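You operate a simulated robot arm through the tools that you are given. There is no shell and no other tool.

Carry out the task below with a simulated robot arm. There is one attempt and no reset: what you move stays moved.

JOB
Fill both dents in the green board, then close the white tub.
Fine: lay the grey lid on the table, press the filler in with the black pad and put the pad back. Set down upright: black pad.

The check looks at the end state, three seconds after you hand in, the way a careful person would. Anything else that was tipped, shoved, dropped, spilled or broken makes it a failure. A push-on lid holds only when it is set on centred and level and pressed home; a screw cap is set on level and turned clockwise until tight.

ROBOT AND FRAMES
A 7-joint arm with a two-finger parallel gripper, fixed in place. Base frame: the origin is at the foot of the arm, x ahead of it, y to its left, z up; the work surface is at about z = 0.9. Readings come in m, degrees, newtons and seconds.
With the tool pointing down near the work surface it reaches from about 0.2 to 0.74 m from the base axis. Its first joint turns from -166.0 to 166.0 degrees. Payload 1.57 kg.
The TCP is the grasp point between the finger pads, 0.03 m short of the fingertips. In the tool frame z runs along the fingers and y along their closing line. Largest opening 0.11 m; finger width 0.024, thickness 0.012; the body of the gripper, 0.048 by 0.112 m, starts 0.078 m behind the TCP.
Orientation is told as [roll, pitch, yaw] about the base's x, y, z axes, in that order, counted from this pose: with the fingers straight down and closing along the base's y, the tool's x points along the base's -x, its y along +y and its z along -z.

CONTROLS
- The arm moves only by the tool apply_moves. Its argument "motion" is a list of rows, each an object (a shift or turn left out is 0, a gripper value left out holds the last) with "xyz": the shift along the tool's x, y, z in units of 100 mm (1.0 is 100 mm), a list of three; "rot": the turn, a rotation vector about the tool's x, y, z in units of 90 degrees (1.0 is 90 degrees), a list of three; "gripper": the finger opening in m, from 0 to 0.11. In form: [{"xyz": [x, y, z], "rot": [rx, ry, rz], "gripper": gripper}, ...]. A call has 1 to 20 rows; each row is the pose to reach, as a shift and turn from the pose commanded when the call began, along the tool's axes at that moment. A call with a number of a shift or a turn outside -1 to 1 is refused whole. Each row takes 0.2 s and may step no farther than 0.05 m and 8.6 degrees from the row before; otherwise, or with a gripper value out of range, the whole call is refused. A pose out of reach is approached as far as the arm can. The call stops where the force on the tool passes 40 N (or 10 N more than at its start, if that is more) or the arm is blocked; 0.2 s more then pass. The fingers move at their own pace (about 0.045 m/s each) and stop on an object; they squeeze with about 37 N. The grip force told is the motor's: it shows also when the fingers shut on nothing. Time passes only in rows, and 0.2 s behind the last, so rows that repeat a pose let the fingers close. The reply holds the time, the measured pose of the TCP, the force on the tool along the base axes, the opening and the grip force, in the units named above and with some noise, with the torque about the TCP (base axes, N m) and any sound that the robot's microphone picked up.
- Cameras (640 x 400 px; columns grow to the right, rows downward): "scene" is fixed at [0.4003, 0.5006, 1.5457]; the picture's right is [-1.00, 0.01, 0.00], its down [0.01, 0.83, -0.56] and it looks along [-0.00, -0.56, -0.83] (base axes); focal length 217 px, centre (320, 200). "wrist" rides on the gripper at [0.07, 0.016, -0.141] in the tool frame; the picture's right is [-0.23, 0.97, 0.00], its down [-0.85, -0.20, -0.48] and it looks along [-0.47, -0.11, 0.88] (tool axes); focal length 222 px, centre (320, 200). There is no depth. A picture from a camera that has moved, and an enlarged one, comes with that camera's place and axes in the base frame and with its lens.
- camera(camera): a new picture of that camera. No time passes.
- lift_body(by): slides the trunk up (or, below 0, down) by that many m; the arm rides with it, the base frame stays. It gives what a move gives, with no picture.
- enlarge(camera, box): a new picture of the part [left, top, right, bottom] of that camera's present view, enlarged. No time passes.
- sign_off(): hands the job in; it is judged then, once.

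Nothing tells you positions but the pictures and the camera data. Unless the task says otherwise, let go and move clear before handing in.

The tools are called after "Emit:" as a command line: name --argument value ..., lists and objects as JSON in quotes. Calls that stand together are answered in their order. apply_moves: Moves the arm, as the interface text tells. Its arguments: {"type":"object","properties":{"motion":{"type":"array","items":{"type":"object","properties":{"xyz":{"type":"array","items":{"type":"number"}},"rot":{"type":"array","items":{"type":"number"}},"gripper":{"type":"number"}}}}},"required":["motion"]} The other tools are called the same way: lift_body (by) slides the trunk up or down; camera (camera) takes a picture; enlarge (camera, box) takes an enlarged picture of a part of a camera's view; sign_off () hands the job in.

At the start:

```text
t: 0.0
eef_pos: [0.3348, 0.2322, 1.3102]
tool_rot: [-0.1, 0.0, 0.0]
wrist_force: [0.9, -0.3, 0.6]
torque: [0.01, -0.01, 0.0]
opening: 0.1099
grasp_force: 0.2
trunk travel left (down, up): [-0.525, 0.065]
```

scene: 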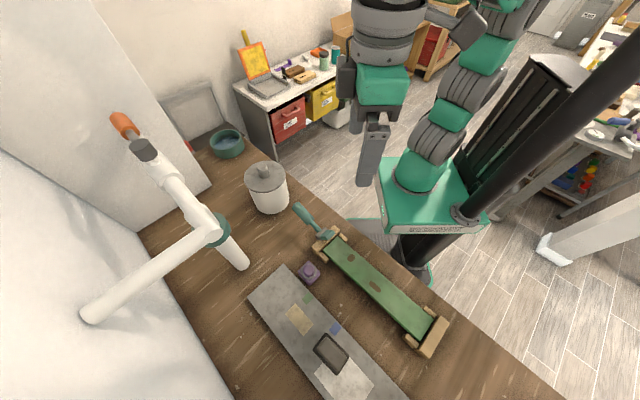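
wrist: 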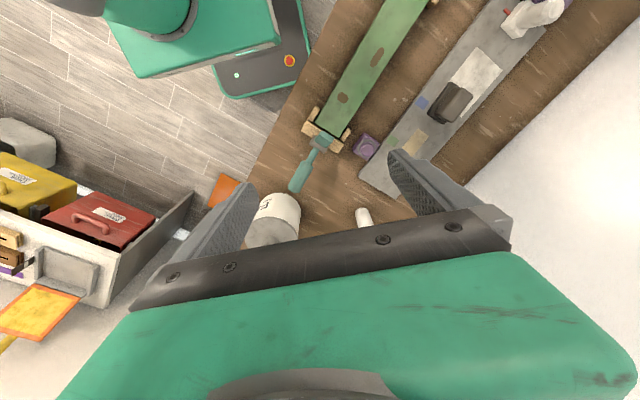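

I see a bench with a white tub with a grey lid and knob, a green board with dents held between wooden blocks, a putty knife with a teal handle, a purple block, and a black pad on a grey slab. I'll look closer before moving anything.

Emit:
enlarge --camera "scene" --box '[220, 140, 380, 240]'

Emit:
enlarge --camera "scene" --box '[300, 220, 460, 320]'

Emit:
enlarge --camera "scene" --box '[240, 260, 400, 360]'

Emit:
enlarge --camera "wrist" --box '[240, 60, 480, 210]'

Emit:
enlarge --camera "wrist" --box '[230, 0, 550, 200]'

```text
4.00 times, centred on (300, 190) of scene
camera zoom: at [0.4003, 0.5006, 1.5457], right [-1.0, 0.01, 0.0], down [0.01, 0.83, -0.56], along [0.0, -0.56, -0.83], focal length 870 px, centre (400, 240)
```

zoom: 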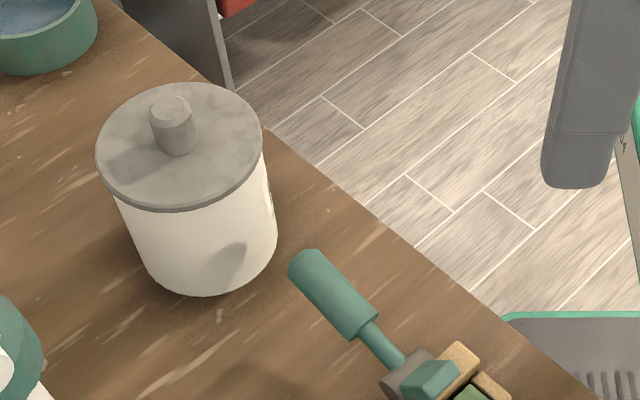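

```text
4.00 times, centred on (380, 270) of scene
camera zoom: at [0.4003, 0.5006, 1.5457], right [-1.0, 0.01, 0.0], down [0.01, 0.83, -0.56], along [0.0, -0.56, -0.83], focal length 870 px, centre (80, -80)
```

zoom: 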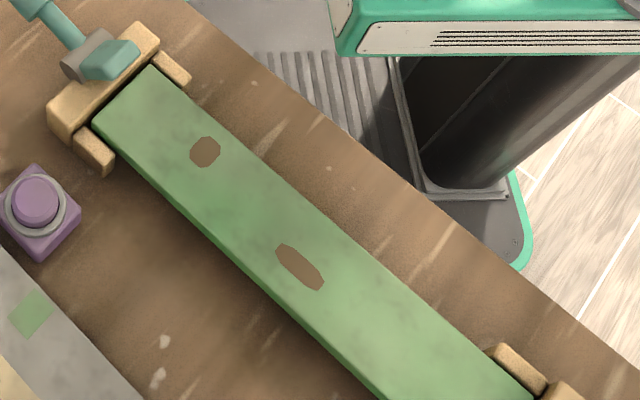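

```text
4.00 times, centred on (320, 310) of scene
camera zoom: at [0.4003, 0.5006, 1.5457], right [-1.0, 0.01, 0.0], down [0.01, 0.83, -0.56], along [0.0, -0.56, -0.83], focal length 870 px, centre (320, -240)
```

zoom: 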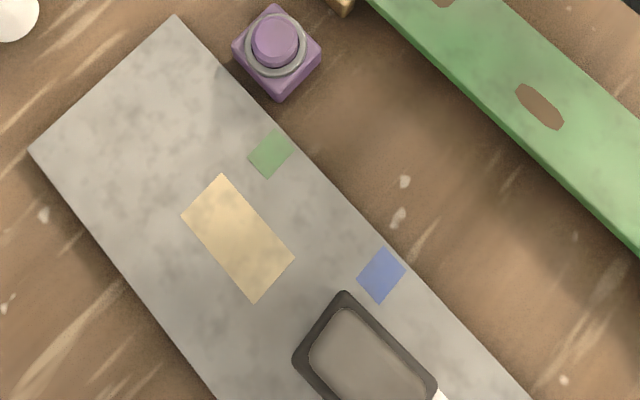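

```text
2.67 times, centred on (360, 135) of wrist
camera zoom: at [0.2644, 0.2488, 1.4524], right [0.23, 0.97, 0.0], down [0.85, -0.2, 0.48], along [0.47, -0.11, -0.88], focal length 592 px, centre (213, 373)
```

zoom: 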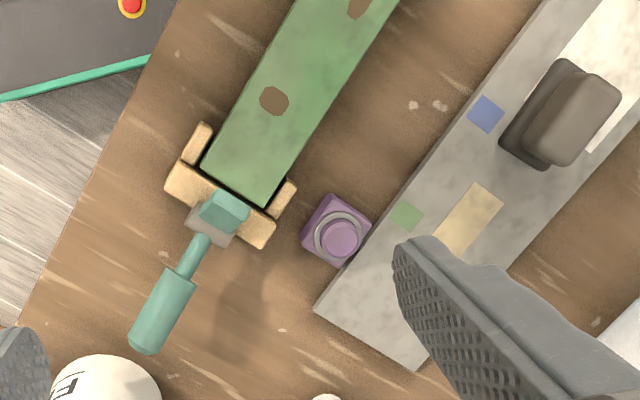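

```text
2.00 times, centred on (390, 100) of wrist
camera zoom: at [0.2644, 0.2488, 1.4524], right [0.23, 0.97, 0.0], down [0.85, -0.2, 0.48], along [0.47, -0.11, -0.88], focal length 444 px, centre (180, 400)
```

zoom: 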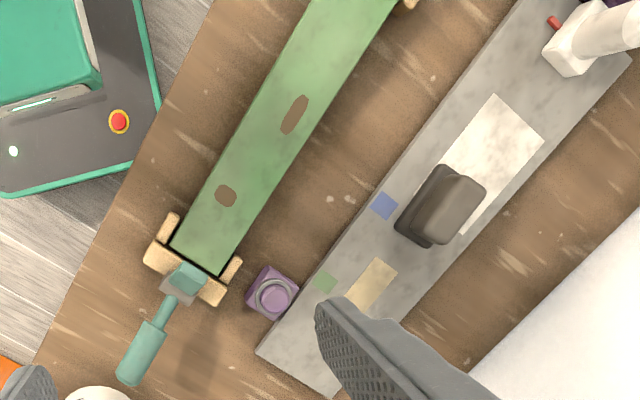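

I take the tub to be near (0.575, 0.06), the dents near (0.31, 0.285) and (0.25, 0.37), and a teal-handled tool to be propped near (0.43, 0.18). Next I move over that area to see the tool and tub closely.

Emit:
apply_moves --motion '[{"xyz": [-0.2, -0.25, 0.2]}, {"xyz": [-0.4, -0.5, 0.4]}, {"xyz": [-0.65, -0.8, 0.6]}]'

Emit:
camera --camera "wrist"

Emit:
camera --camera "scene"

```text
t: 0.8
eef_pos: [0.3995, 0.1525, 1.2508]
tool_rot: [-0.1, 0.0, 0.0]
wrist_force: [-0.3, -0.6, -0.9]
torque: [0.02, -0.02, -0.02]
opening: 0.11
grasp_force: 0.0
trunk travel left (down, up): [-0.525, 0.065]
```

```text
taken
camera wrist: at [0.3304, 0.1689, 1.3919], right [0.23, 0.97, 0.0], down [0.85, -0.2, 0.48], along [0.47, -0.11, -0.88], focal length 222 px, centre (320, 200)
```

wrist: 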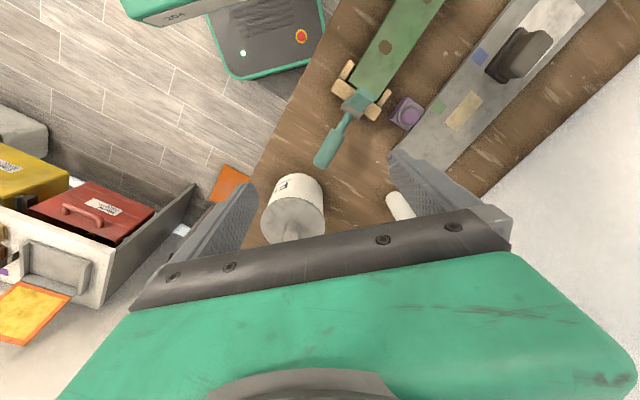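

```text
taken
```

scene: 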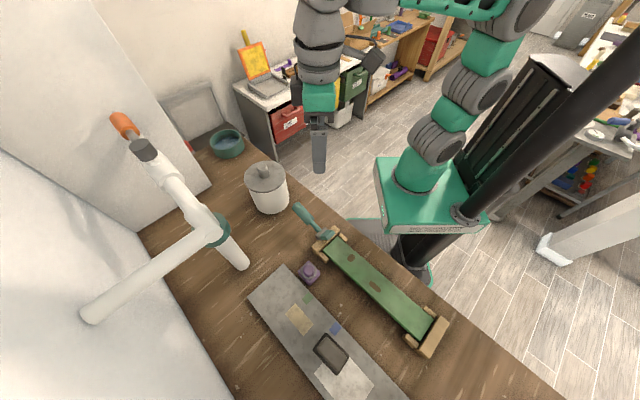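

The tool lies on the wooden end block, sloping up toward its handle, and the tub stands just outboard with its lid on. I zoom in on both.

Emit:
enlarge --camera "wrist" --box '[300, 40, 460, 140]'

Emit:
enlarge --camera "wrist" --box '[240, 120, 400, 220]'

Emit:
enlarge --camera "scene" --box '[280, 190, 360, 240]'

Emit:
enlarge --camera "scene" --box '[300, 320, 400, 400]'

```text
4.00 times, centred on (380, 90) of wrist
camera zoom: at [0.3304, 0.1689, 1.3919], right [0.23, 0.97, 0.0], down [0.85, -0.2, 0.48], along [0.47, -0.11, -0.88], focal length 888 px, centre (80, 640)
```

zoom: 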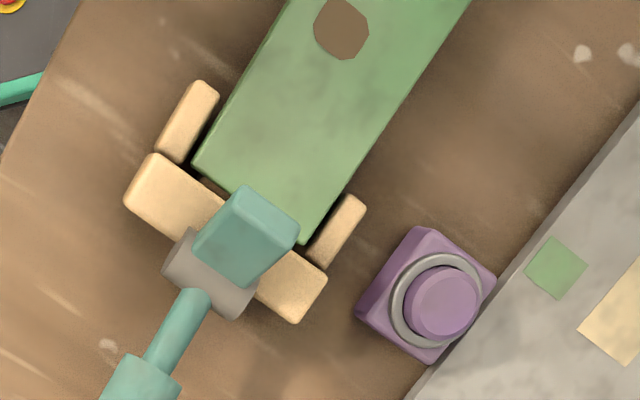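

```text
4.00 times, centred on (320, 170) of wrist
camera zoom: at [0.3304, 0.1689, 1.3919], right [0.23, 0.97, 0.0], down [0.85, -0.2, 0.48], along [0.47, -0.11, -0.88], focal length 888 px, centre (320, 320)
```

zoom: 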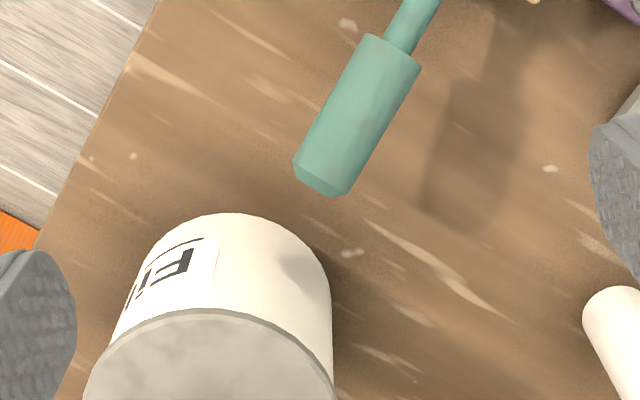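

```text
8.00 times, centred on (320, 215) of scene
camera zoom: at [0.4003, 0.5006, 1.5457], right [-1.0, 0.01, 0.0], down [0.01, 0.83, -0.56], along [0.0, -0.56, -0.83], focal length 1739 px, centre (320, 80)
```

zoom: 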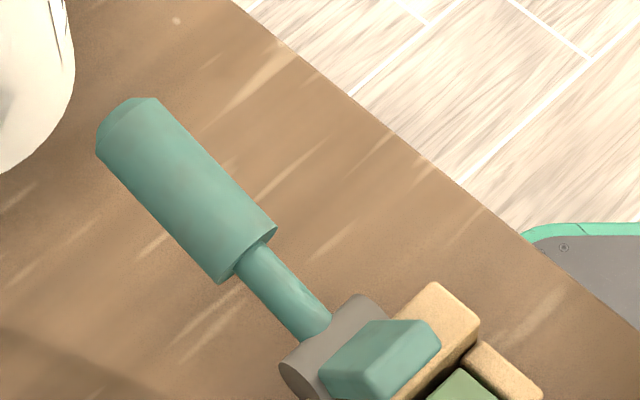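

```text
5.00 times, centred on (350, 360) of scene
camera zoom: at [0.4003, 0.5006, 1.5457], right [-1.0, 0.01, 0.0], down [0.01, 0.83, -0.56], along [0.0, -0.56, -0.83], focal length 1087 px, centre (170, -600)
```

zoom: 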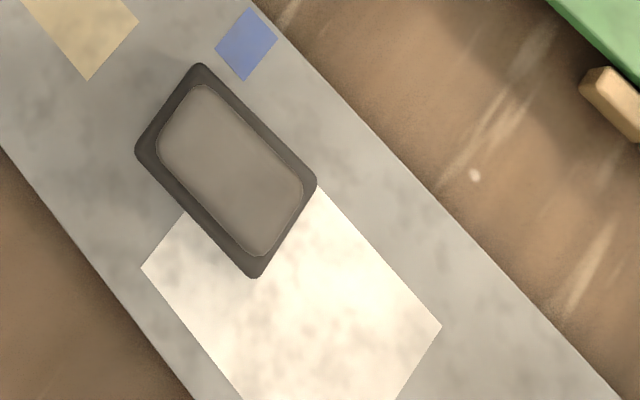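

The teal-handled item looks like a lever clamp at the board's end (grey pivot, raised handle), so I leave it alone; the tub is labelled "Fi…", so it holds the filler. Next I go over the tub to measure the lid and knob.

Emit:
apply_moves --motion '[{"xyz": [-0.33, -0.18, 0.05]}, {"xyz": [-0.66, -0.36, 0.1]}, {"xyz": [-1.0, -0.54, 0.15]}]'

Emit:
apply_moves --motion '[{"xyz": [-0.33, -0.18, 0.05]}, {"xyz": [-0.66, -0.36, 0.1]}, {"xyz": [-1.0, -0.54, 0.15]}]'

Emit:
camera --camera "wrist"

Emit:
camera --camera "scene"

```text
t: 1.6
eef_pos: [0.4993, 0.0985, 1.2342]
tool_rot: [0.0, 0.0, 0.0]
wrist_force: [0.3, 0.3, -0.2]
torque: [-0.01, 0.01, -0.03]
opening: 0.1097
grasp_force: 0.0
trunk travel left (down, up): [-0.525, 0.065]
```

```text
t: 2.4
eef_pos: [0.6006, 0.042, 1.2199]
tool_rot: [0.0, 0.0, 0.0]
wrist_force: [-0.1, -0.4, 0.7]
torque: [-0.02, 0.01, 0.0]
opening: 0.1101
grasp_force: 0.1
trunk travel left (down, up): [-0.525, 0.065]
```

```text
taken
camera wrist: at [0.5315, 0.0583, 1.3621], right [0.23, 0.97, 0.0], down [0.86, -0.2, 0.48], along [0.47, -0.11, -0.88], focal length 222 px, centre (320, 200)
```

wrist: 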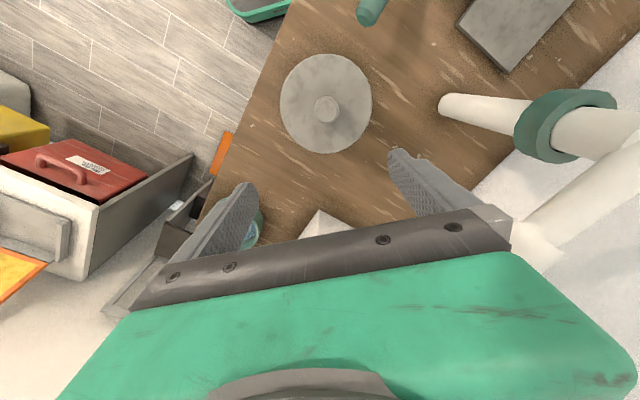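

```text
taken
```

scene: 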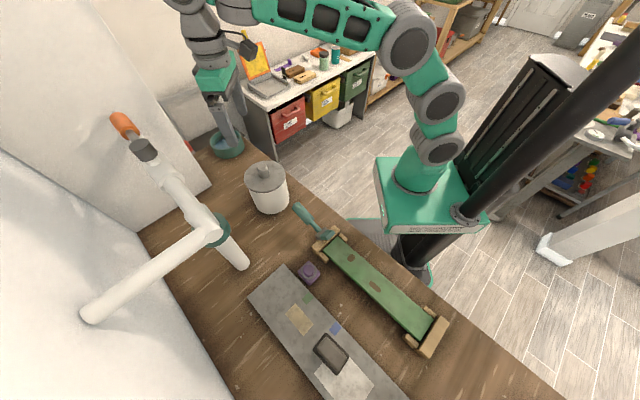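

Emit:
enlarge --camera "wrist" --box '[266, 50, 386, 160]'

Emit:
enlarge --camera "scene" --box '[230, 150, 310, 220]'

Emit:
enlarge --camera "wrist" --box '[420, 40, 640, 260]'

```text
3.64 times, centred on (326, 105) of wrist
camera zoom: at [0.5315, 0.0583, 1.3621], right [0.23, 0.97, 0.0], down [0.86, -0.2, 0.48], along [0.47, -0.11, -0.88], focal length 808 px, centre (298, 546)
```

zoom: 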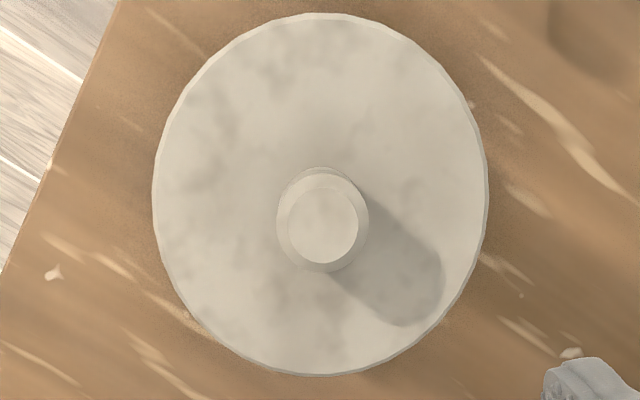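

```text
5.71 times, centred on (270, 185) of scene
camera zoom: at [0.4003, 0.5006, 1.5457], right [-1.0, 0.01, 0.0], down [0.01, 0.83, -0.56], along [0.0, -0.56, -0.83], focal length 1242 px, centre (606, 286)
```

zoom: 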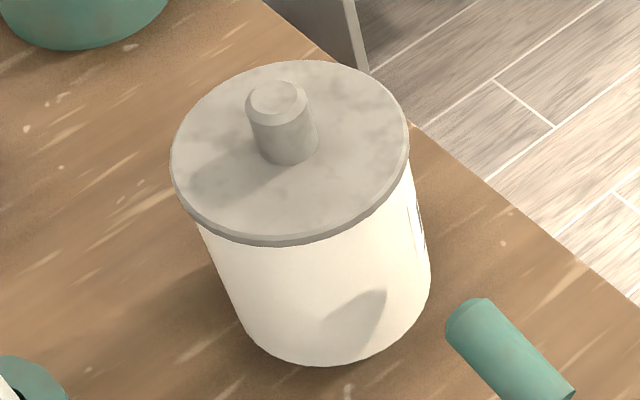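

```text
1.82 times, centred on (530, 150) of wrist
camera zoom: at [0.5315, 0.0583, 1.3621], right [0.23, 0.97, 0.0], down [0.86, -0.2, 0.48], along [0.47, -0.11, -0.88], focal length 404 px, centre (-62, 291)
```

zoom: 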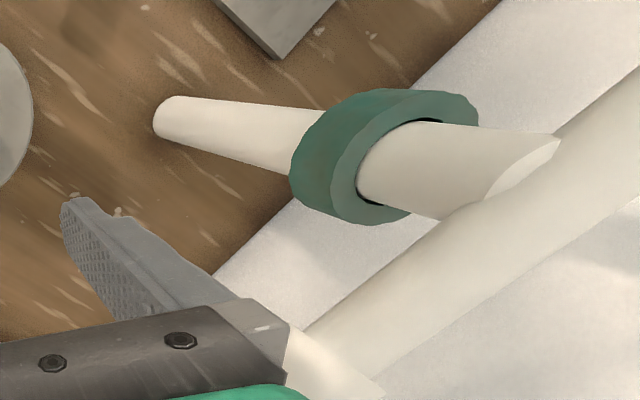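

The knob's top centre triangulates to about (0.5695, 0.058, 1.067), the lid is roughly 0.126 m across with its plate near z = 1.027, and there is free table at about (0.67, -0.05) for it. I line up over the knob and check before descending.

Emit:
apply_moves --motion '[{"xyz": [0.15, 0.08, 0.2], "gripper": 0.07}, {"xyz": [0.311, 0.16, 0.45]}, {"xyz": [0.311, 0.16, 0.8]}]'

Emit:
camera --camera "wrist"

Emit:
camera --camera "scene"

```text
t: 3.2
eef_pos: [0.5678, 0.0612, 1.1418]
tool_rot: [0.0, 0.0, 0.0]
wrist_force: [-0.4, -0.2, -0.8]
torque: [-0.01, -0.03, 0.0]
opening: 0.0701
grasp_force: 0.0
trunk travel left (down, up): [-0.525, 0.065]
```

```text
taken
camera wrist: at [0.4983, 0.0775, 1.2825], right [0.23, 0.97, 0.0], down [0.85, -0.2, 0.48], along [0.47, -0.11, -0.88], focal length 222 px, centre (320, 200)
```

wrist: 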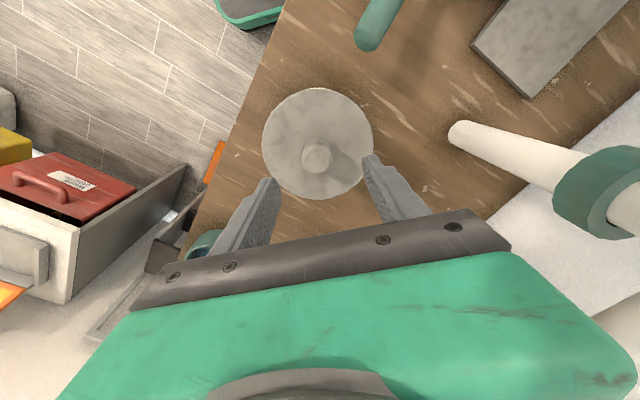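

```text
taken
```

scene: 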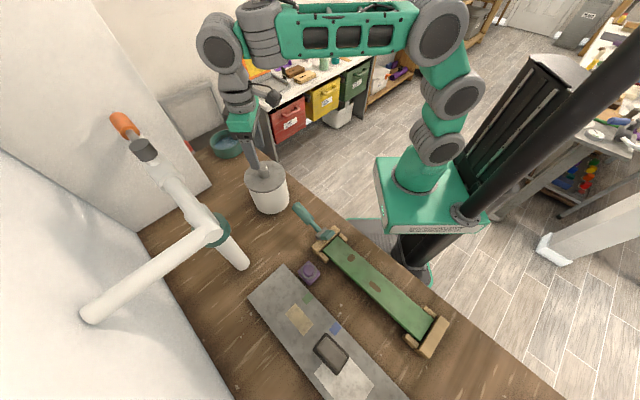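

Emit:
enlarge --camera "wrist" --box '[220, 80, 440, 240]'

Emit:
enlarge --camera "scene" --box '[220, 120, 320, 220]'

```text
2.50 times, centred on (330, 160) of wrist
camera zoom: at [0.4983, 0.0775, 1.2825], right [0.23, 0.97, 0.0], down [0.85, -0.2, 0.48], along [0.47, -0.11, -0.88], focal length 555 px, centre (295, 300)
```

zoom: 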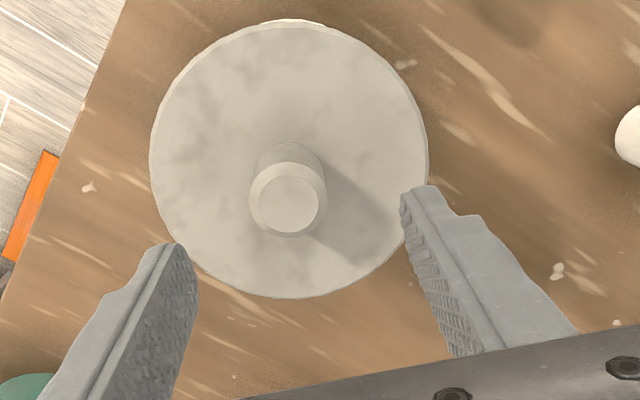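

```text
4.00 times, centred on (270, 170) of scene
camera zoom: at [0.4003, 0.5006, 1.5457], right [-1.0, 0.01, 0.0], down [0.01, 0.83, -0.56], along [0.0, -0.56, -0.83], focal length 870 px, centre (520, 320)
```

zoom: 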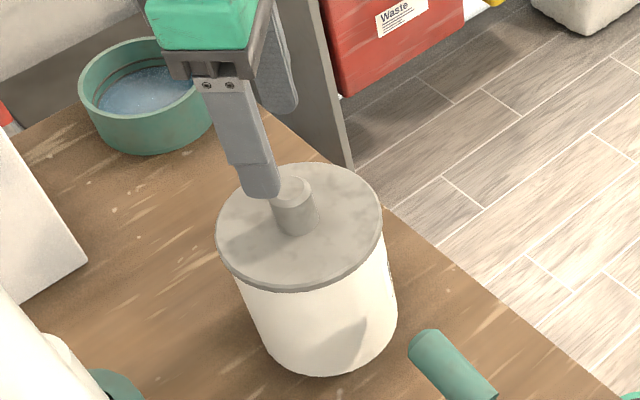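

The fingers straddle the knob, and the knob re-triangulates to (0.570, 0.058). I correct by 2-3 mm and descend around it, stopping just above the lid plate.

Emit:
apply_moves --motion '[{"xyz": [-0.02, -0.033, 0.25]}, {"xyz": [-0.02, -0.033, 0.5]}, {"xyz": [-0.02, -0.033, 0.65]}, {"xyz": [-0.02, -0.033, 0.75]}]'

Emit:
enlarge --camera "scene" --box '[220, 120, 320, 220]'

Emit:
camera --camera "wrist"

```text
t: 4.2
eef_pos: [0.5688, 0.0581, 1.0673]
tool_rot: [0.0, 0.0, 0.0]
wrist_force: [-0.5, 0.1, -0.4]
torque: [0.02, -0.01, 0.0]
opening: 0.0699
grasp_force: 0.1
trunk travel left (down, up): [-0.525, 0.065]
```

```text
4.00 times, centred on (270, 170) of scene
camera zoom: at [0.4003, 0.5006, 1.5457], right [-1.0, 0.01, 0.0], down [0.01, 0.83, -0.56], along [0.0, -0.56, -0.83], focal length 870 px, centre (520, 320)
```

zoom: 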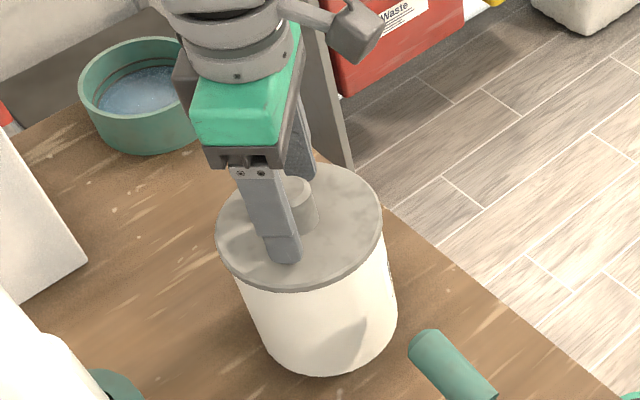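

```text
taken
camera wrist: at [0.4999, 0.0735, 1.2078], right [0.23, 0.97, 0.0], down [0.86, -0.2, 0.48], along [0.47, -0.11, -0.88], focal length 222 px, centre (320, 200)
```

wrist: 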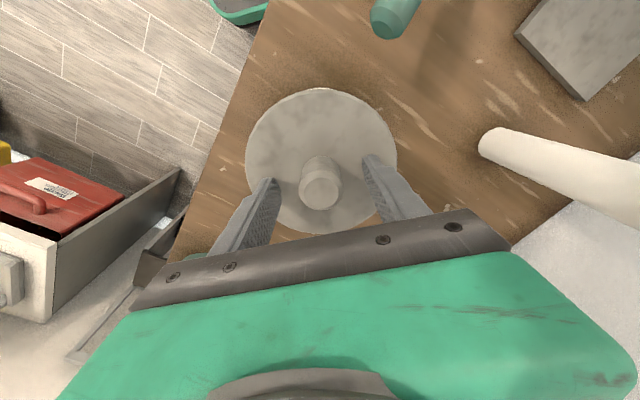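

Fingers are around the knob with clearance; I close on it.

Emit:
apply_moves --motion '[{"xyz": [0, 0, 0.03], "gripper": 0.03}, {"xyz": [0, 0, 0.03], "gripper": 0.02}, {"xyz": [0, 0, 0.03], "gripper": 0.02}, {"xyz": [0, 0, 0.03], "gripper": 0.02}, {"xyz": [0, 0, 0.03], "gripper": 0.02}]'

Emit:
camera --camera "wrist"

```text
t: 5.4
eef_pos: [0.5694, 0.0557, 1.0629]
tool_rot: [0.0, 0.2, -0.1]
wrist_force: [-0.2, -0.5, -0.1]
torque: [0.04, -0.03, -0.01]
opening: 0.0296
grasp_force: 36.8
trunk travel left (down, up): [-0.525, 0.065]
heard: snap
```

```text
taken
camera wrist: at [0.5001, 0.0724, 1.2049], right [0.23, 0.97, 0.0], down [0.86, -0.2, 0.48], along [0.46, -0.11, -0.88], focal length 222 px, centre (320, 200)
```

wrist: 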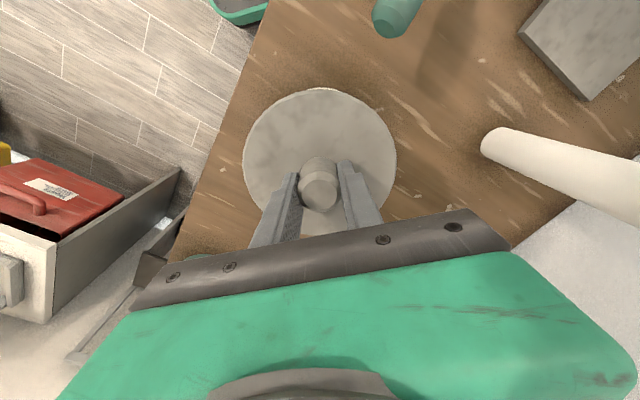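

I hold the knob at 0.030 m opening with full grip. I lift slowly and watch the force to see whether lid and tub separate.

Emit:
apply_moves --motion '[{"xyz": [0, 0, -0.02]}, {"xyz": [0, 0, -0.05]}, {"xyz": [0, 0, -0.1]}, {"xyz": [0, 0, -0.15]}]'

Emit:
enlarge --camera "scene" --box '[220, 120, 320, 220]'

Emit:
camera --camera "wrist"

```text
t: 6.4
eef_pos: [0.5688, 0.0566, 1.0789]
tool_rot: [0.0, 0.0, -0.1]
wrist_force: [-0.5, 0.2, -0.2]
torque: [0.0, -0.01, -0.01]
opening: 0.0306
grasp_force: 5.7
trunk travel left (down, up): [-0.525, 0.065]
```

```text
4.00 times, centred on (270, 170) of scene
camera zoom: at [0.4003, 0.5006, 1.5457], right [-1.0, 0.01, 0.0], down [0.01, 0.83, -0.56], along [0.0, -0.56, -0.83], focal length 870 px, centre (520, 320)
```

zoom: 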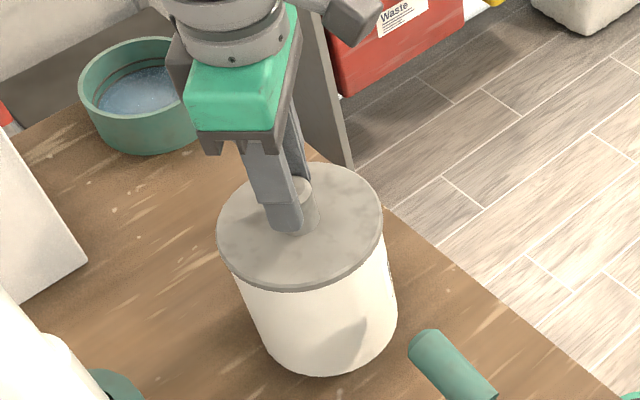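

```text
taken
camera wrist: at [0.4995, 0.0737, 1.2202], right [0.23, 0.97, 0.0], down [0.85, -0.2, 0.48], along [0.47, -0.11, -0.88], focal length 222 px, centre (320, 200)
```

wrist: 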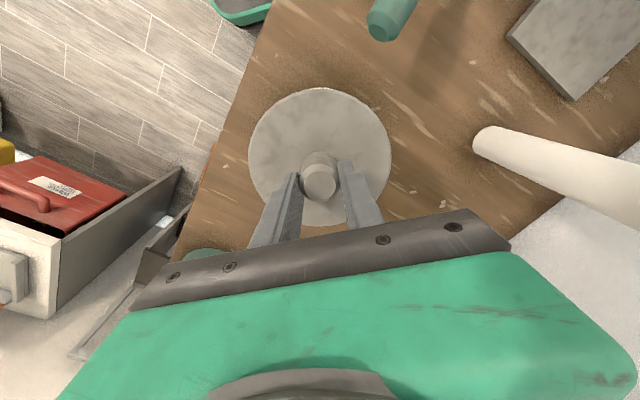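

The fingers slid up the knob without lifting the lid, so it is held on. I go back down deeper, regrip, and then test with very small lifts while reading the force.

Emit:
apply_moves --motion '[{"xyz": [0, 0, 0.0], "gripper": 0.05}, {"xyz": [0, 0, 0.08], "gripper": 0.05}, {"xyz": [0, 0, 0.17], "gripper": 0.05}, {"xyz": [0, 0, 0.17], "gripper": 0.015}, {"xyz": [0, 0, 0.17], "gripper": 0.015}, {"xyz": [0, 0, 0.17], "gripper": 0.015}, {"xyz": [0, 0, 0.17], "gripper": 0.015}]'

Emit:
enlarge --camera "wrist" --box '[220, 80, 440, 240]'

```text
t: 8.0
eef_pos: [0.5681, 0.0579, 1.0637]
tool_rot: [0.0, -0.3, 0.0]
wrist_force: [7.4, 2.3, 29.5]
torque: [-0.04, -0.04, -0.05]
opening: 0.0296
grasp_force: 23.0
trunk travel left (down, up): [-0.525, 0.065]
heard: snap
```

```text
2.50 times, centred on (330, 160) of wrist
camera zoom: at [0.499, 0.0744, 1.2046], right [0.23, 0.97, 0.0], down [0.85, -0.2, 0.48], along [0.47, -0.11, -0.87], focal length 555 px, centre (295, 300)
```

zoom: 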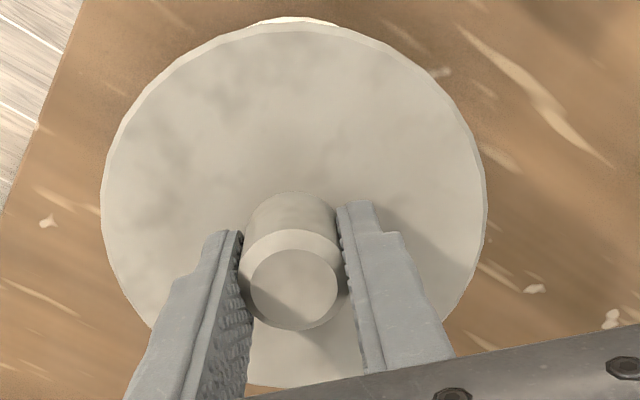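

The fingertips now touch the lid plate (about 30 N up). I relieve that and then lift in very small increments, reading the force at each.

Emit:
apply_moves --motion '[{"xyz": [0, 0, -0.02]}, {"xyz": [0, 0, -0.02]}, {"xyz": [0, 0, -0.02]}]'

Emit:
apply_moves --motion '[{"xyz": [0, 0, -0.02]}, {"xyz": [0, 0, -0.02]}]'

Emit:
apply_moves --motion '[{"xyz": [0, 0, -0.02]}, {"xyz": [0, 0, -0.02]}]'

```text
t: 8.8
eef_pos: [0.5698, 0.0579, 1.0637]
tool_rot: [0.0, -0.1, 0.0]
wrist_force: [10.3, 5.5, 25.4]
torque: [0.13, -0.57, -0.18]
opening: 0.0293
grasp_force: 37.4
trunk travel left (down, up): [-0.525, 0.065]
```

```text
t: 9.4
eef_pos: [0.5688, 0.058, 1.0644]
tool_rot: [0.0, 0.1, 0.0]
wrist_force: [10.2, 7.5, 14.5]
torque: [0.18, -0.84, -0.21]
opening: 0.0292
grasp_force: 36.8
trunk travel left (down, up): [-0.525, 0.065]
```

```text
t: 10.0
eef_pos: [0.5675, 0.0568, 1.0649]
tool_rot: [-0.2, 0.4, -0.2]
wrist_force: [0.6, 0.6, 0.7]
torque: [-0.05, 0.0, 0.0]
opening: 0.0292
grasp_force: 37.3
trunk travel left (down, up): [-0.525, 0.065]
heard: snap
```

Emit:
enlarge --camera "scene" --box '[220, 120, 320, 220]'

Emit:
enlarge --camera "wrist" --box '[220, 80, 440, 240]'

```text
4.00 times, centred on (270, 170) of scene
camera zoom: at [0.4003, 0.5006, 1.5457], right [-1.0, 0.01, 0.0], down [0.01, 0.83, -0.56], along [0.0, -0.56, -0.83], focal length 870 px, centre (520, 320)
```

zoom: 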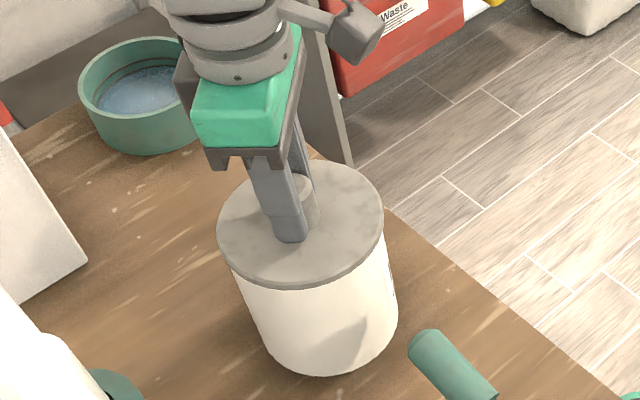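

```text
2.50 times, centred on (330, 160) of wrist
camera zoom: at [0.5001, 0.073, 1.2064], right [0.23, 0.97, 0.0], down [0.86, -0.2, 0.47], along [0.46, -0.11, -0.88], focal length 555 px, centre (295, 300)
```

zoom: 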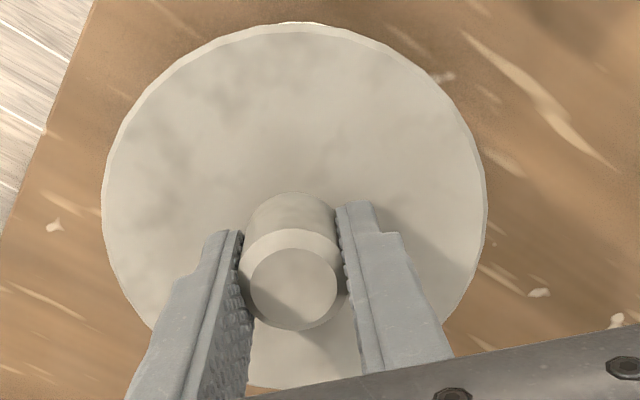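

The latest release of force with a snap suggests the lid just popped loose. I continue lifting slowly.

Emit:
apply_moves --motion '[{"xyz": [0, 0, -0.03]}, {"xyz": [0, 0, -0.06]}, {"xyz": [0, 0, -0.1]}]'

Emit:
enlarge --camera "scene" --box '[220, 120, 320, 220]'

Emit:
enlarge --camera "wrist" --box '[220, 80, 440, 240]'

```text
t: 10.8
eef_pos: [0.5687, 0.057, 1.0758]
tool_rot: [0.1, 0.0, 0.0]
wrist_force: [0.3, 0.2, -0.5]
torque: [0.01, -0.02, -0.01]
opening: 0.0293
grasp_force: 36.5
trunk travel left (down, up): [-0.525, 0.065]
```

```text
4.00 times, centred on (270, 170) of scene
camera zoom: at [0.4003, 0.5006, 1.5457], right [-1.0, 0.01, 0.0], down [0.01, 0.83, -0.56], along [0.0, -0.56, -0.83], focal length 870 px, centre (520, 320)
```

zoom: 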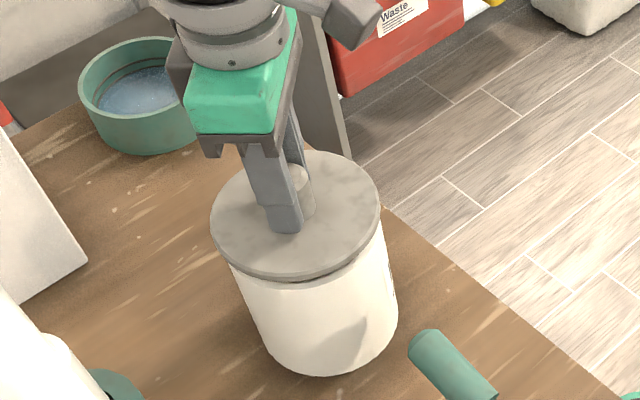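

```text
2.50 times, centred on (330, 160) of wrist
camera zoom: at [0.5001, 0.0736, 1.2178], right [0.23, 0.97, 0.0], down [0.86, -0.2, 0.48], along [0.47, -0.11, -0.88], focal length 555 px, centre (295, 300)
```

zoom: 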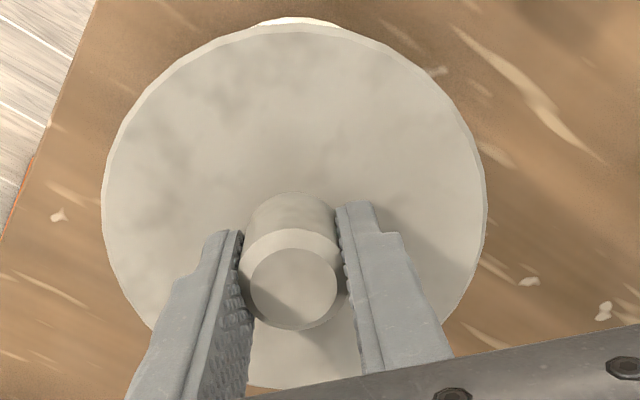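

The lid is off the rim and rising. I lift it well clear, then look inside the tub before carrying the lid to the free spot.

Emit:
apply_moves --motion '[{"xyz": [0, 0, -0.2]}, {"xyz": [0, 0, -0.4]}, {"xyz": [0, 0, -0.6]}, {"xyz": [0, 0, -0.8]}]'

Emit:
enlarge --camera "scene" --box '[200, 90, 320, 220]'

Emit:
camera --camera "wrist"

```text
t: 11.8
eef_pos: [0.5682, 0.0557, 1.1562]
tool_rot: [0.0, 0.0, 0.1]
wrist_force: [-0.4, -0.2, -0.6]
torque: [0.03, -0.03, 0.0]
opening: 0.0294
grasp_force: 36.6
trunk travel left (down, up): [-0.525, 0.065]
```

```text
3.08 times, centred on (260, 155) of scene
camera zoom: at [0.4003, 0.5006, 1.5457], right [-1.0, 0.01, 0.0], down [0.01, 0.83, -0.56], along [0.0, -0.56, -0.83], focal length 669 px, centre (505, 338)
```

zoom: 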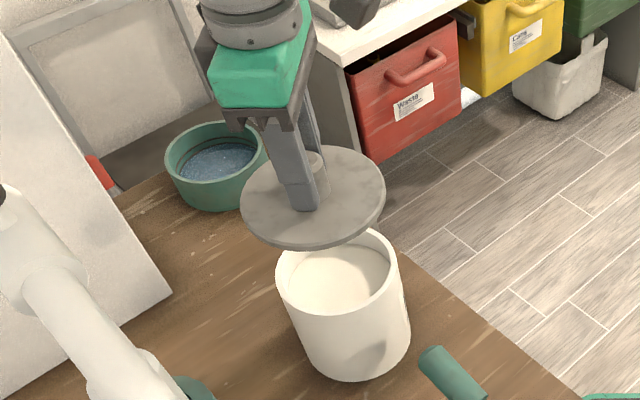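

```text
taken
camera wrist: at [0.4996, 0.0733, 1.2982], right [0.23, 0.97, 0.0], down [0.86, -0.2, 0.48], along [0.47, -0.11, -0.88], focal length 222 px, centre (320, 200)
```

wrist: 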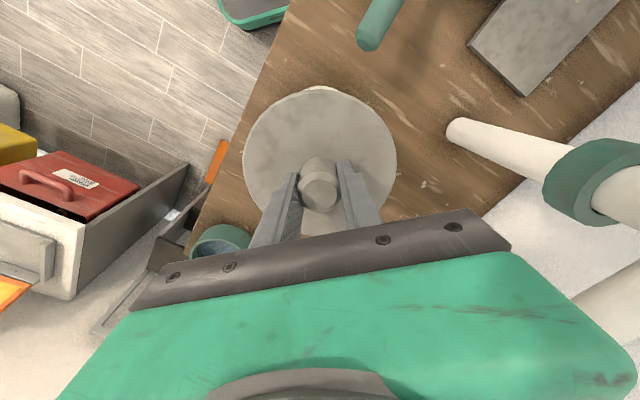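

Inside the tub is cream filler paste, a little below the rim. I carry the lid to free table near (0.668, -0.044).

Emit:
apply_moves --motion '[{"xyz": [-0.25, -0.25, 0]}, {"xyz": [-0.5, -0.5, 0]}, {"xyz": [-0.75, -0.75, 0]}, {"xyz": [-1.0, -1.0, 0]}]'

Emit:
camera --camera "scene"

Emit:
camera --camera "wrist"

Emit:
enlarge --camera "scene" --box '[180, 90, 320, 220]'

```text
t: 12.8
eef_pos: [0.6702, -0.0426, 1.1557]
tool_rot: [0.0, 0.1, 0.1]
wrist_force: [-0.5, 1.1, -0.1]
torque: [0.0, -0.01, 0.01]
opening: 0.0292
grasp_force: 36.8
trunk travel left (down, up): [-0.525, 0.065]
```

```text
taken
```

scene: 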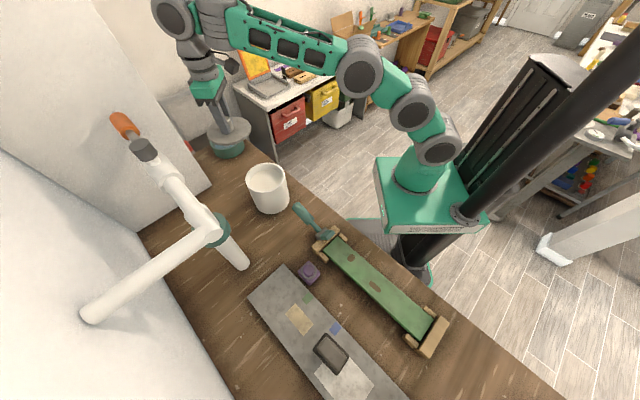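

```text
taken
camera wrist: at [0.6012, -0.0266, 1.2975], right [0.23, 0.97, 0.0], down [0.86, -0.2, 0.48], along [0.46, -0.11, -0.88], focal length 222 px, centre (320, 200)
```

wrist: 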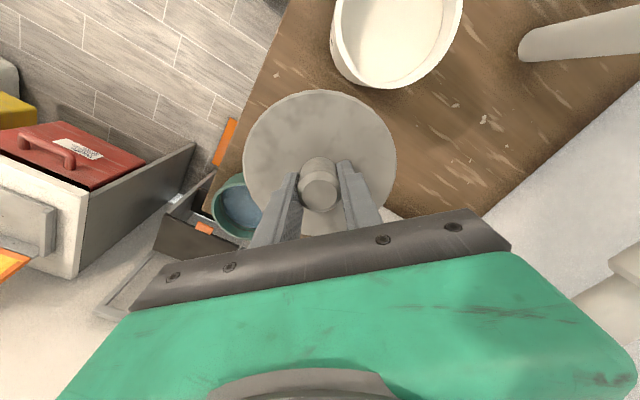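

```text
3.08 times, centred on (250, 155) of scene
camera zoom: at [0.4003, 0.5006, 1.5457], right [-1.0, 0.01, 0.0], down [0.01, 0.83, -0.56], along [0.0, -0.56, -0.83], focal length 669 px, centre (535, 338)
```

zoom: 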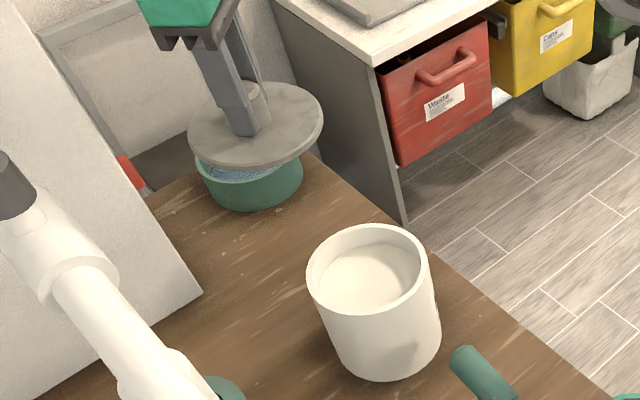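

The lid is over free table between tub and bowl. I shift 1 cm farther from the tub and descend, slowing near the surface.

Emit:
apply_moves --motion '[{"xyz": [-0.05, -0.1, 0.3]}, {"xyz": [-0.05, -0.1, 0.6]}, {"xyz": [-0.05, -0.1, 0.9]}, {"xyz": [-0.05, -0.1, 1.0]}]'

Emit:
apply_moves --motion '[{"xyz": [0, 0, 0.25]}, {"xyz": [0, 0, 0.45]}]'

Emit:
camera --camera "wrist"

Emit:
enlarge --camera "scene" --box '[180, 90, 320, 220]'

```text
t: 13.8
eef_pos: [0.6733, -0.0533, 1.0564]
tool_rot: [0.0, 0.0, 0.0]
wrist_force: [-0.4, 0.6, -0.6]
torque: [-0.01, 0.03, 0.03]
opening: 0.0293
grasp_force: 36.9
trunk travel left (down, up): [-0.525, 0.065]
```

```text
t: 14.4
eef_pos: [0.6745, -0.0527, 1.0113]
tool_rot: [0.0, 0.1, 0.0]
wrist_force: [0.3, -0.9, 0.5]
torque: [-0.02, -0.01, -0.01]
opening: 0.0293
grasp_force: 37.2
trunk travel left (down, up): [-0.525, 0.065]
```

```text
taken
camera wrist: at [0.6047, -0.0363, 1.1532], right [0.23, 0.97, 0.0], down [0.85, -0.2, 0.48], along [0.47, -0.11, -0.88], focal length 222 px, centre (320, 200)
```

wrist: 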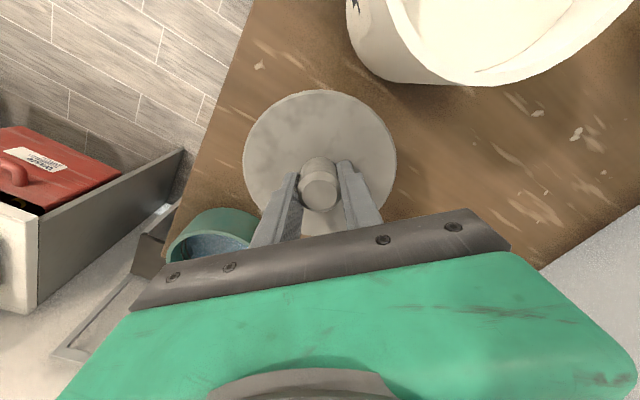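

```text
3.08 times, centred on (250, 155) of scene
camera zoom: at [0.4003, 0.5006, 1.5457], right [-1.0, 0.01, 0.0], down [0.01, 0.83, -0.56], along [0.0, -0.56, -0.83], focal length 669 px, centre (535, 338)
```

zoom: 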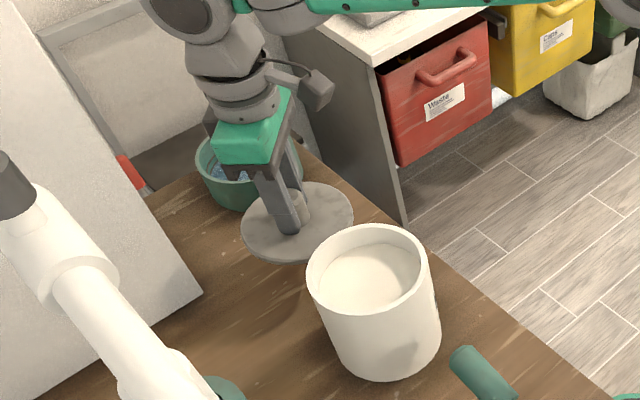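

Emit:
apply_moves --motion '[{"xyz": [0, 0, 0.2]}, {"xyz": [0, 0, 0.4]}, {"xyz": [0, 0, 0.5]}]'

Emit:
apply_moves --motion '[{"xyz": [0, 0, 0.03]}, {"xyz": [0, 0, 0.06]}]'

Emit:
enlarge --camera "scene" --box '[180, 90, 320, 220]'

```text
t: 15.2
eef_pos: [0.6728, -0.0528, 0.9631]
tool_rot: [0.0, 0.0, 0.1]
wrist_force: [0.3, -0.5, -0.9]
torque: [0.0, 0.04, 0.02]
opening: 0.0291
grasp_force: 37.3
trunk travel left (down, up): [-0.525, 0.065]
```

```text
t: 15.8
eef_pos: [0.6746, -0.0544, 0.9568]
tool_rot: [0.0, -0.1, 0.0]
wrist_force: [-0.4, -0.4, -1.0]
torque: [-0.04, 0.01, 0.01]
opening: 0.0295
grasp_force: 37.1
trunk travel left (down, up): [-0.525, 0.065]
```

```text
3.08 times, centred on (250, 155) of scene
camera zoom: at [0.4003, 0.5006, 1.5457], right [-1.0, 0.01, 0.0], down [0.01, 0.83, -0.56], along [0.0, -0.56, -0.83], focal length 669 px, centre (535, 338)
```

zoom: 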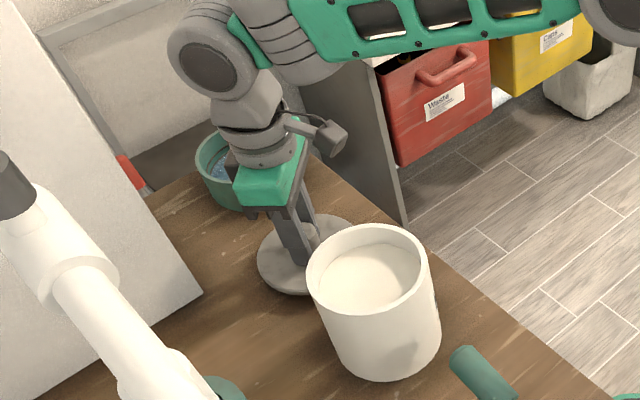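

Still no contact at z = 0.957; I keep lowering by a few millimetres at a time.

Emit:
apply_moves --motion '[{"xyz": [0, 0, 0.03]}, {"xyz": [0, 0, 0.05]}]'

Emit:
apply_moves --motion '[{"xyz": [0, 0, 0.02]}, {"xyz": [0, 0, 0.04]}]'

Emit:
apply_moves --motion '[{"xyz": [0, 0, 0.02]}, {"xyz": [0, 0, 0.03]}]'

```text
t: 16.4
eef_pos: [0.6744, -0.0527, 0.951]
tool_rot: [0.0, 0.0, 0.0]
wrist_force: [0.3, -0.2, -0.1]
torque: [-0.01, -0.01, -0.01]
opening: 0.0294
grasp_force: 37.2
trunk travel left (down, up): [-0.525, 0.065]
```

```text
t: 17.0
eef_pos: [0.6737, -0.0525, 0.9475]
tool_rot: [0.0, 0.0, -0.1]
wrist_force: [-0.5, 0.8, -0.6]
torque: [0.0, 0.0, 0.02]
opening: 0.0293
grasp_force: 37.2
trunk travel left (down, up): [-0.525, 0.065]
```

```text
t: 17.6
eef_pos: [0.6736, -0.0518, 0.9431]
tool_rot: [0.0, 0.0, 0.1]
wrist_force: [-0.6, -1.1, -0.2]
torque: [-0.03, 0.01, 0.04]
opening: 0.0292
grasp_force: 36.7
trunk travel left (down, up): [-0.525, 0.065]
```

Emit:
apply_moves --motion '[{"xyz": [0, 0, 0.015]}, {"xyz": [0, 0, 0.03]}]'

Emit:
apply_moves --motion '[{"xyz": [0, 0, 0.01]}, {"xyz": [0, 0, 0.02]}]'

Emit:
enlarge --camera "wrist" --box '[180, 60, 500, 260]'

```text
t: 18.2
eef_pos: [0.6741, -0.0526, 0.9407]
tool_rot: [-0.1, 0.1, 0.0]
wrist_force: [0.3, -0.2, -1.5]
torque: [0.01, -0.03, -0.03]
opening: 0.0296
grasp_force: 36.9
trunk travel left (down, up): [-0.525, 0.065]
```

```text
t: 18.8
eef_pos: [0.6738, -0.0528, 0.9389]
tool_rot: [0.0, 0.1, 0.1]
wrist_force: [-0.8, 0.3, -0.5]
torque: [0.01, -0.02, -0.01]
opening: 0.0291
grasp_force: 36.9
trunk travel left (down, up): [-0.525, 0.065]
```

```text
2.00 times, centred on (340, 160) of wrist
camera zoom: at [0.6053, -0.0367, 1.0804], right [0.23, 0.97, 0.0], down [0.85, -0.2, 0.48], along [0.47, -0.11, -0.88], focal length 444 px, centre (280, 280)
```

zoom: 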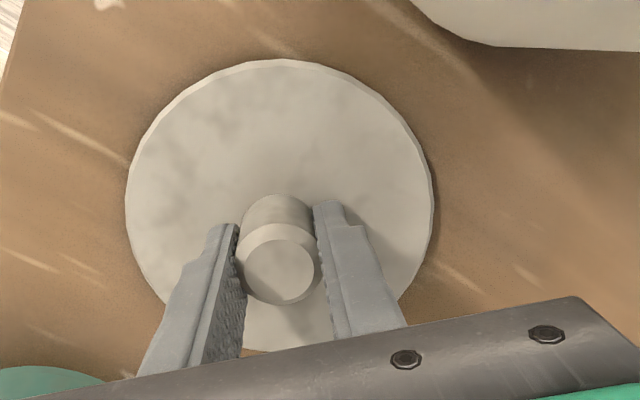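

Emit:
apply_moves --motion '[{"xyz": [0, 0, 0.01]}, {"xyz": [0, 0, 0.02]}]'

Emit:
apply_moves --motion '[{"xyz": [0, 0, 0.01]}, {"xyz": [0, 0, 0.015]}]'

```text
t: 19.4
eef_pos: [0.6745, -0.0528, 0.9384]
tool_rot: [0.1, -0.1, 0.0]
wrist_force: [-1.1, 0.2, 3.9]
torque: [0.01, 0.29, -0.03]
opening: 0.0291
grasp_force: 37.2
trunk travel left (down, up): [-0.525, 0.065]
```

```text
t: 20.0
eef_pos: [0.674, -0.0531, 0.9389]
tool_rot: [0.0, -0.2, 0.0]
wrist_force: [-2.2, 1.4, 17.8]
torque: [0.56, 1.02, -0.06]
opening: 0.0291
grasp_force: 36.7
trunk travel left (down, up): [-0.525, 0.065]
```

The lid touches the table (contact at TCP z = 0.9385). I ease off, open the fingers and lift straight up.

Emit:
apply_moves --motion '[{"xyz": [0, 0, -0.02]}, {"xyz": [0, 0, -0.02], "gripper": 0.06}, {"xyz": [0, 0, -0.02], "gripper": 0.06}, {"xyz": [0, 0, -0.02], "gripper": 0.06}]'

Emit:
apply_moves --motion '[{"xyz": [0, 0, -0.3]}, {"xyz": [0, 0, -0.7]}, {"xyz": [0, 0, -1.0]}]'

Emit:
apply_moves --motion '[{"xyz": [0, 0, -0.4]}, {"xyz": [0, 0, -0.8]}, {"xyz": [0, 0, -1.0]}]'

Emit:
camera --camera "wrist"

Emit:
camera --camera "scene"

```text
t: 21.0
eef_pos: [0.674, -0.0531, 0.9378]
tool_rot: [-0.1, 0.0, 0.0]
wrist_force: [-0.7, -0.4, 9.9]
torque: [0.0, 0.0, -0.01]
opening: 0.0549
grasp_force: 0.2
trunk travel left (down, up): [-0.525, 0.065]
```

```text
t: 21.8
eef_pos: [0.6752, -0.0513, 1.0368]
tool_rot: [-0.1, 0.1, -0.1]
wrist_force: [0.0, -0.4, 0.0]
torque: [-0.04, -0.02, -0.01]
opening: 0.0599
grasp_force: 0.0
trunk travel left (down, up): [-0.525, 0.065]
```

```text
t: 22.6
eef_pos: [0.6744, -0.0521, 1.1364]
tool_rot: [0.0, 0.2, -0.1]
wrist_force: [-0.7, 0.3, 0.5]
torque: [-0.01, 0.0, 0.01]
opening: 0.06
grasp_force: 0.1
trunk travel left (down, up): [-0.525, 0.065]
```

```text
taken
camera wrist: at [0.6051, -0.037, 1.2783], right [0.23, 0.97, 0.0], down [0.86, -0.2, 0.48], along [0.46, -0.11, -0.88], focal length 222 px, centre (320, 200)
```

wrist: 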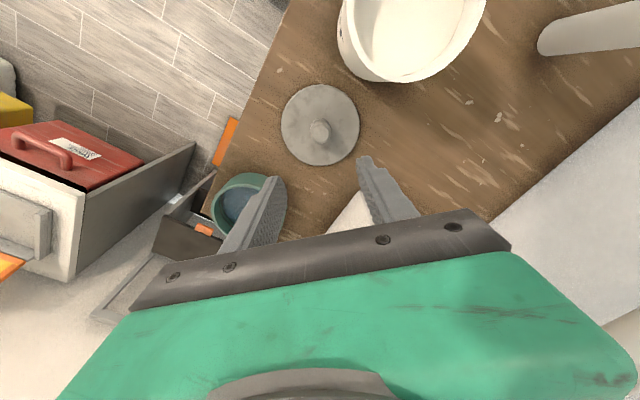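

```text
taken
```

scene: 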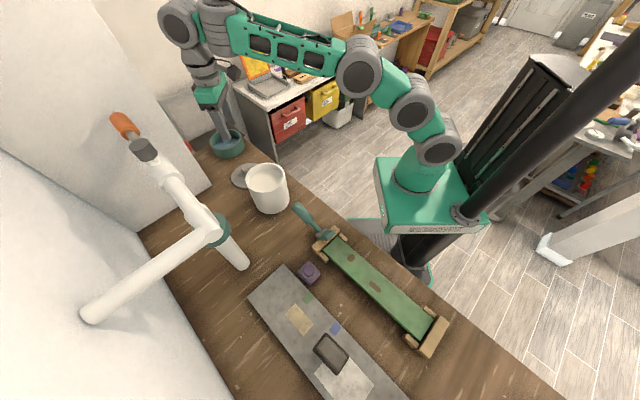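

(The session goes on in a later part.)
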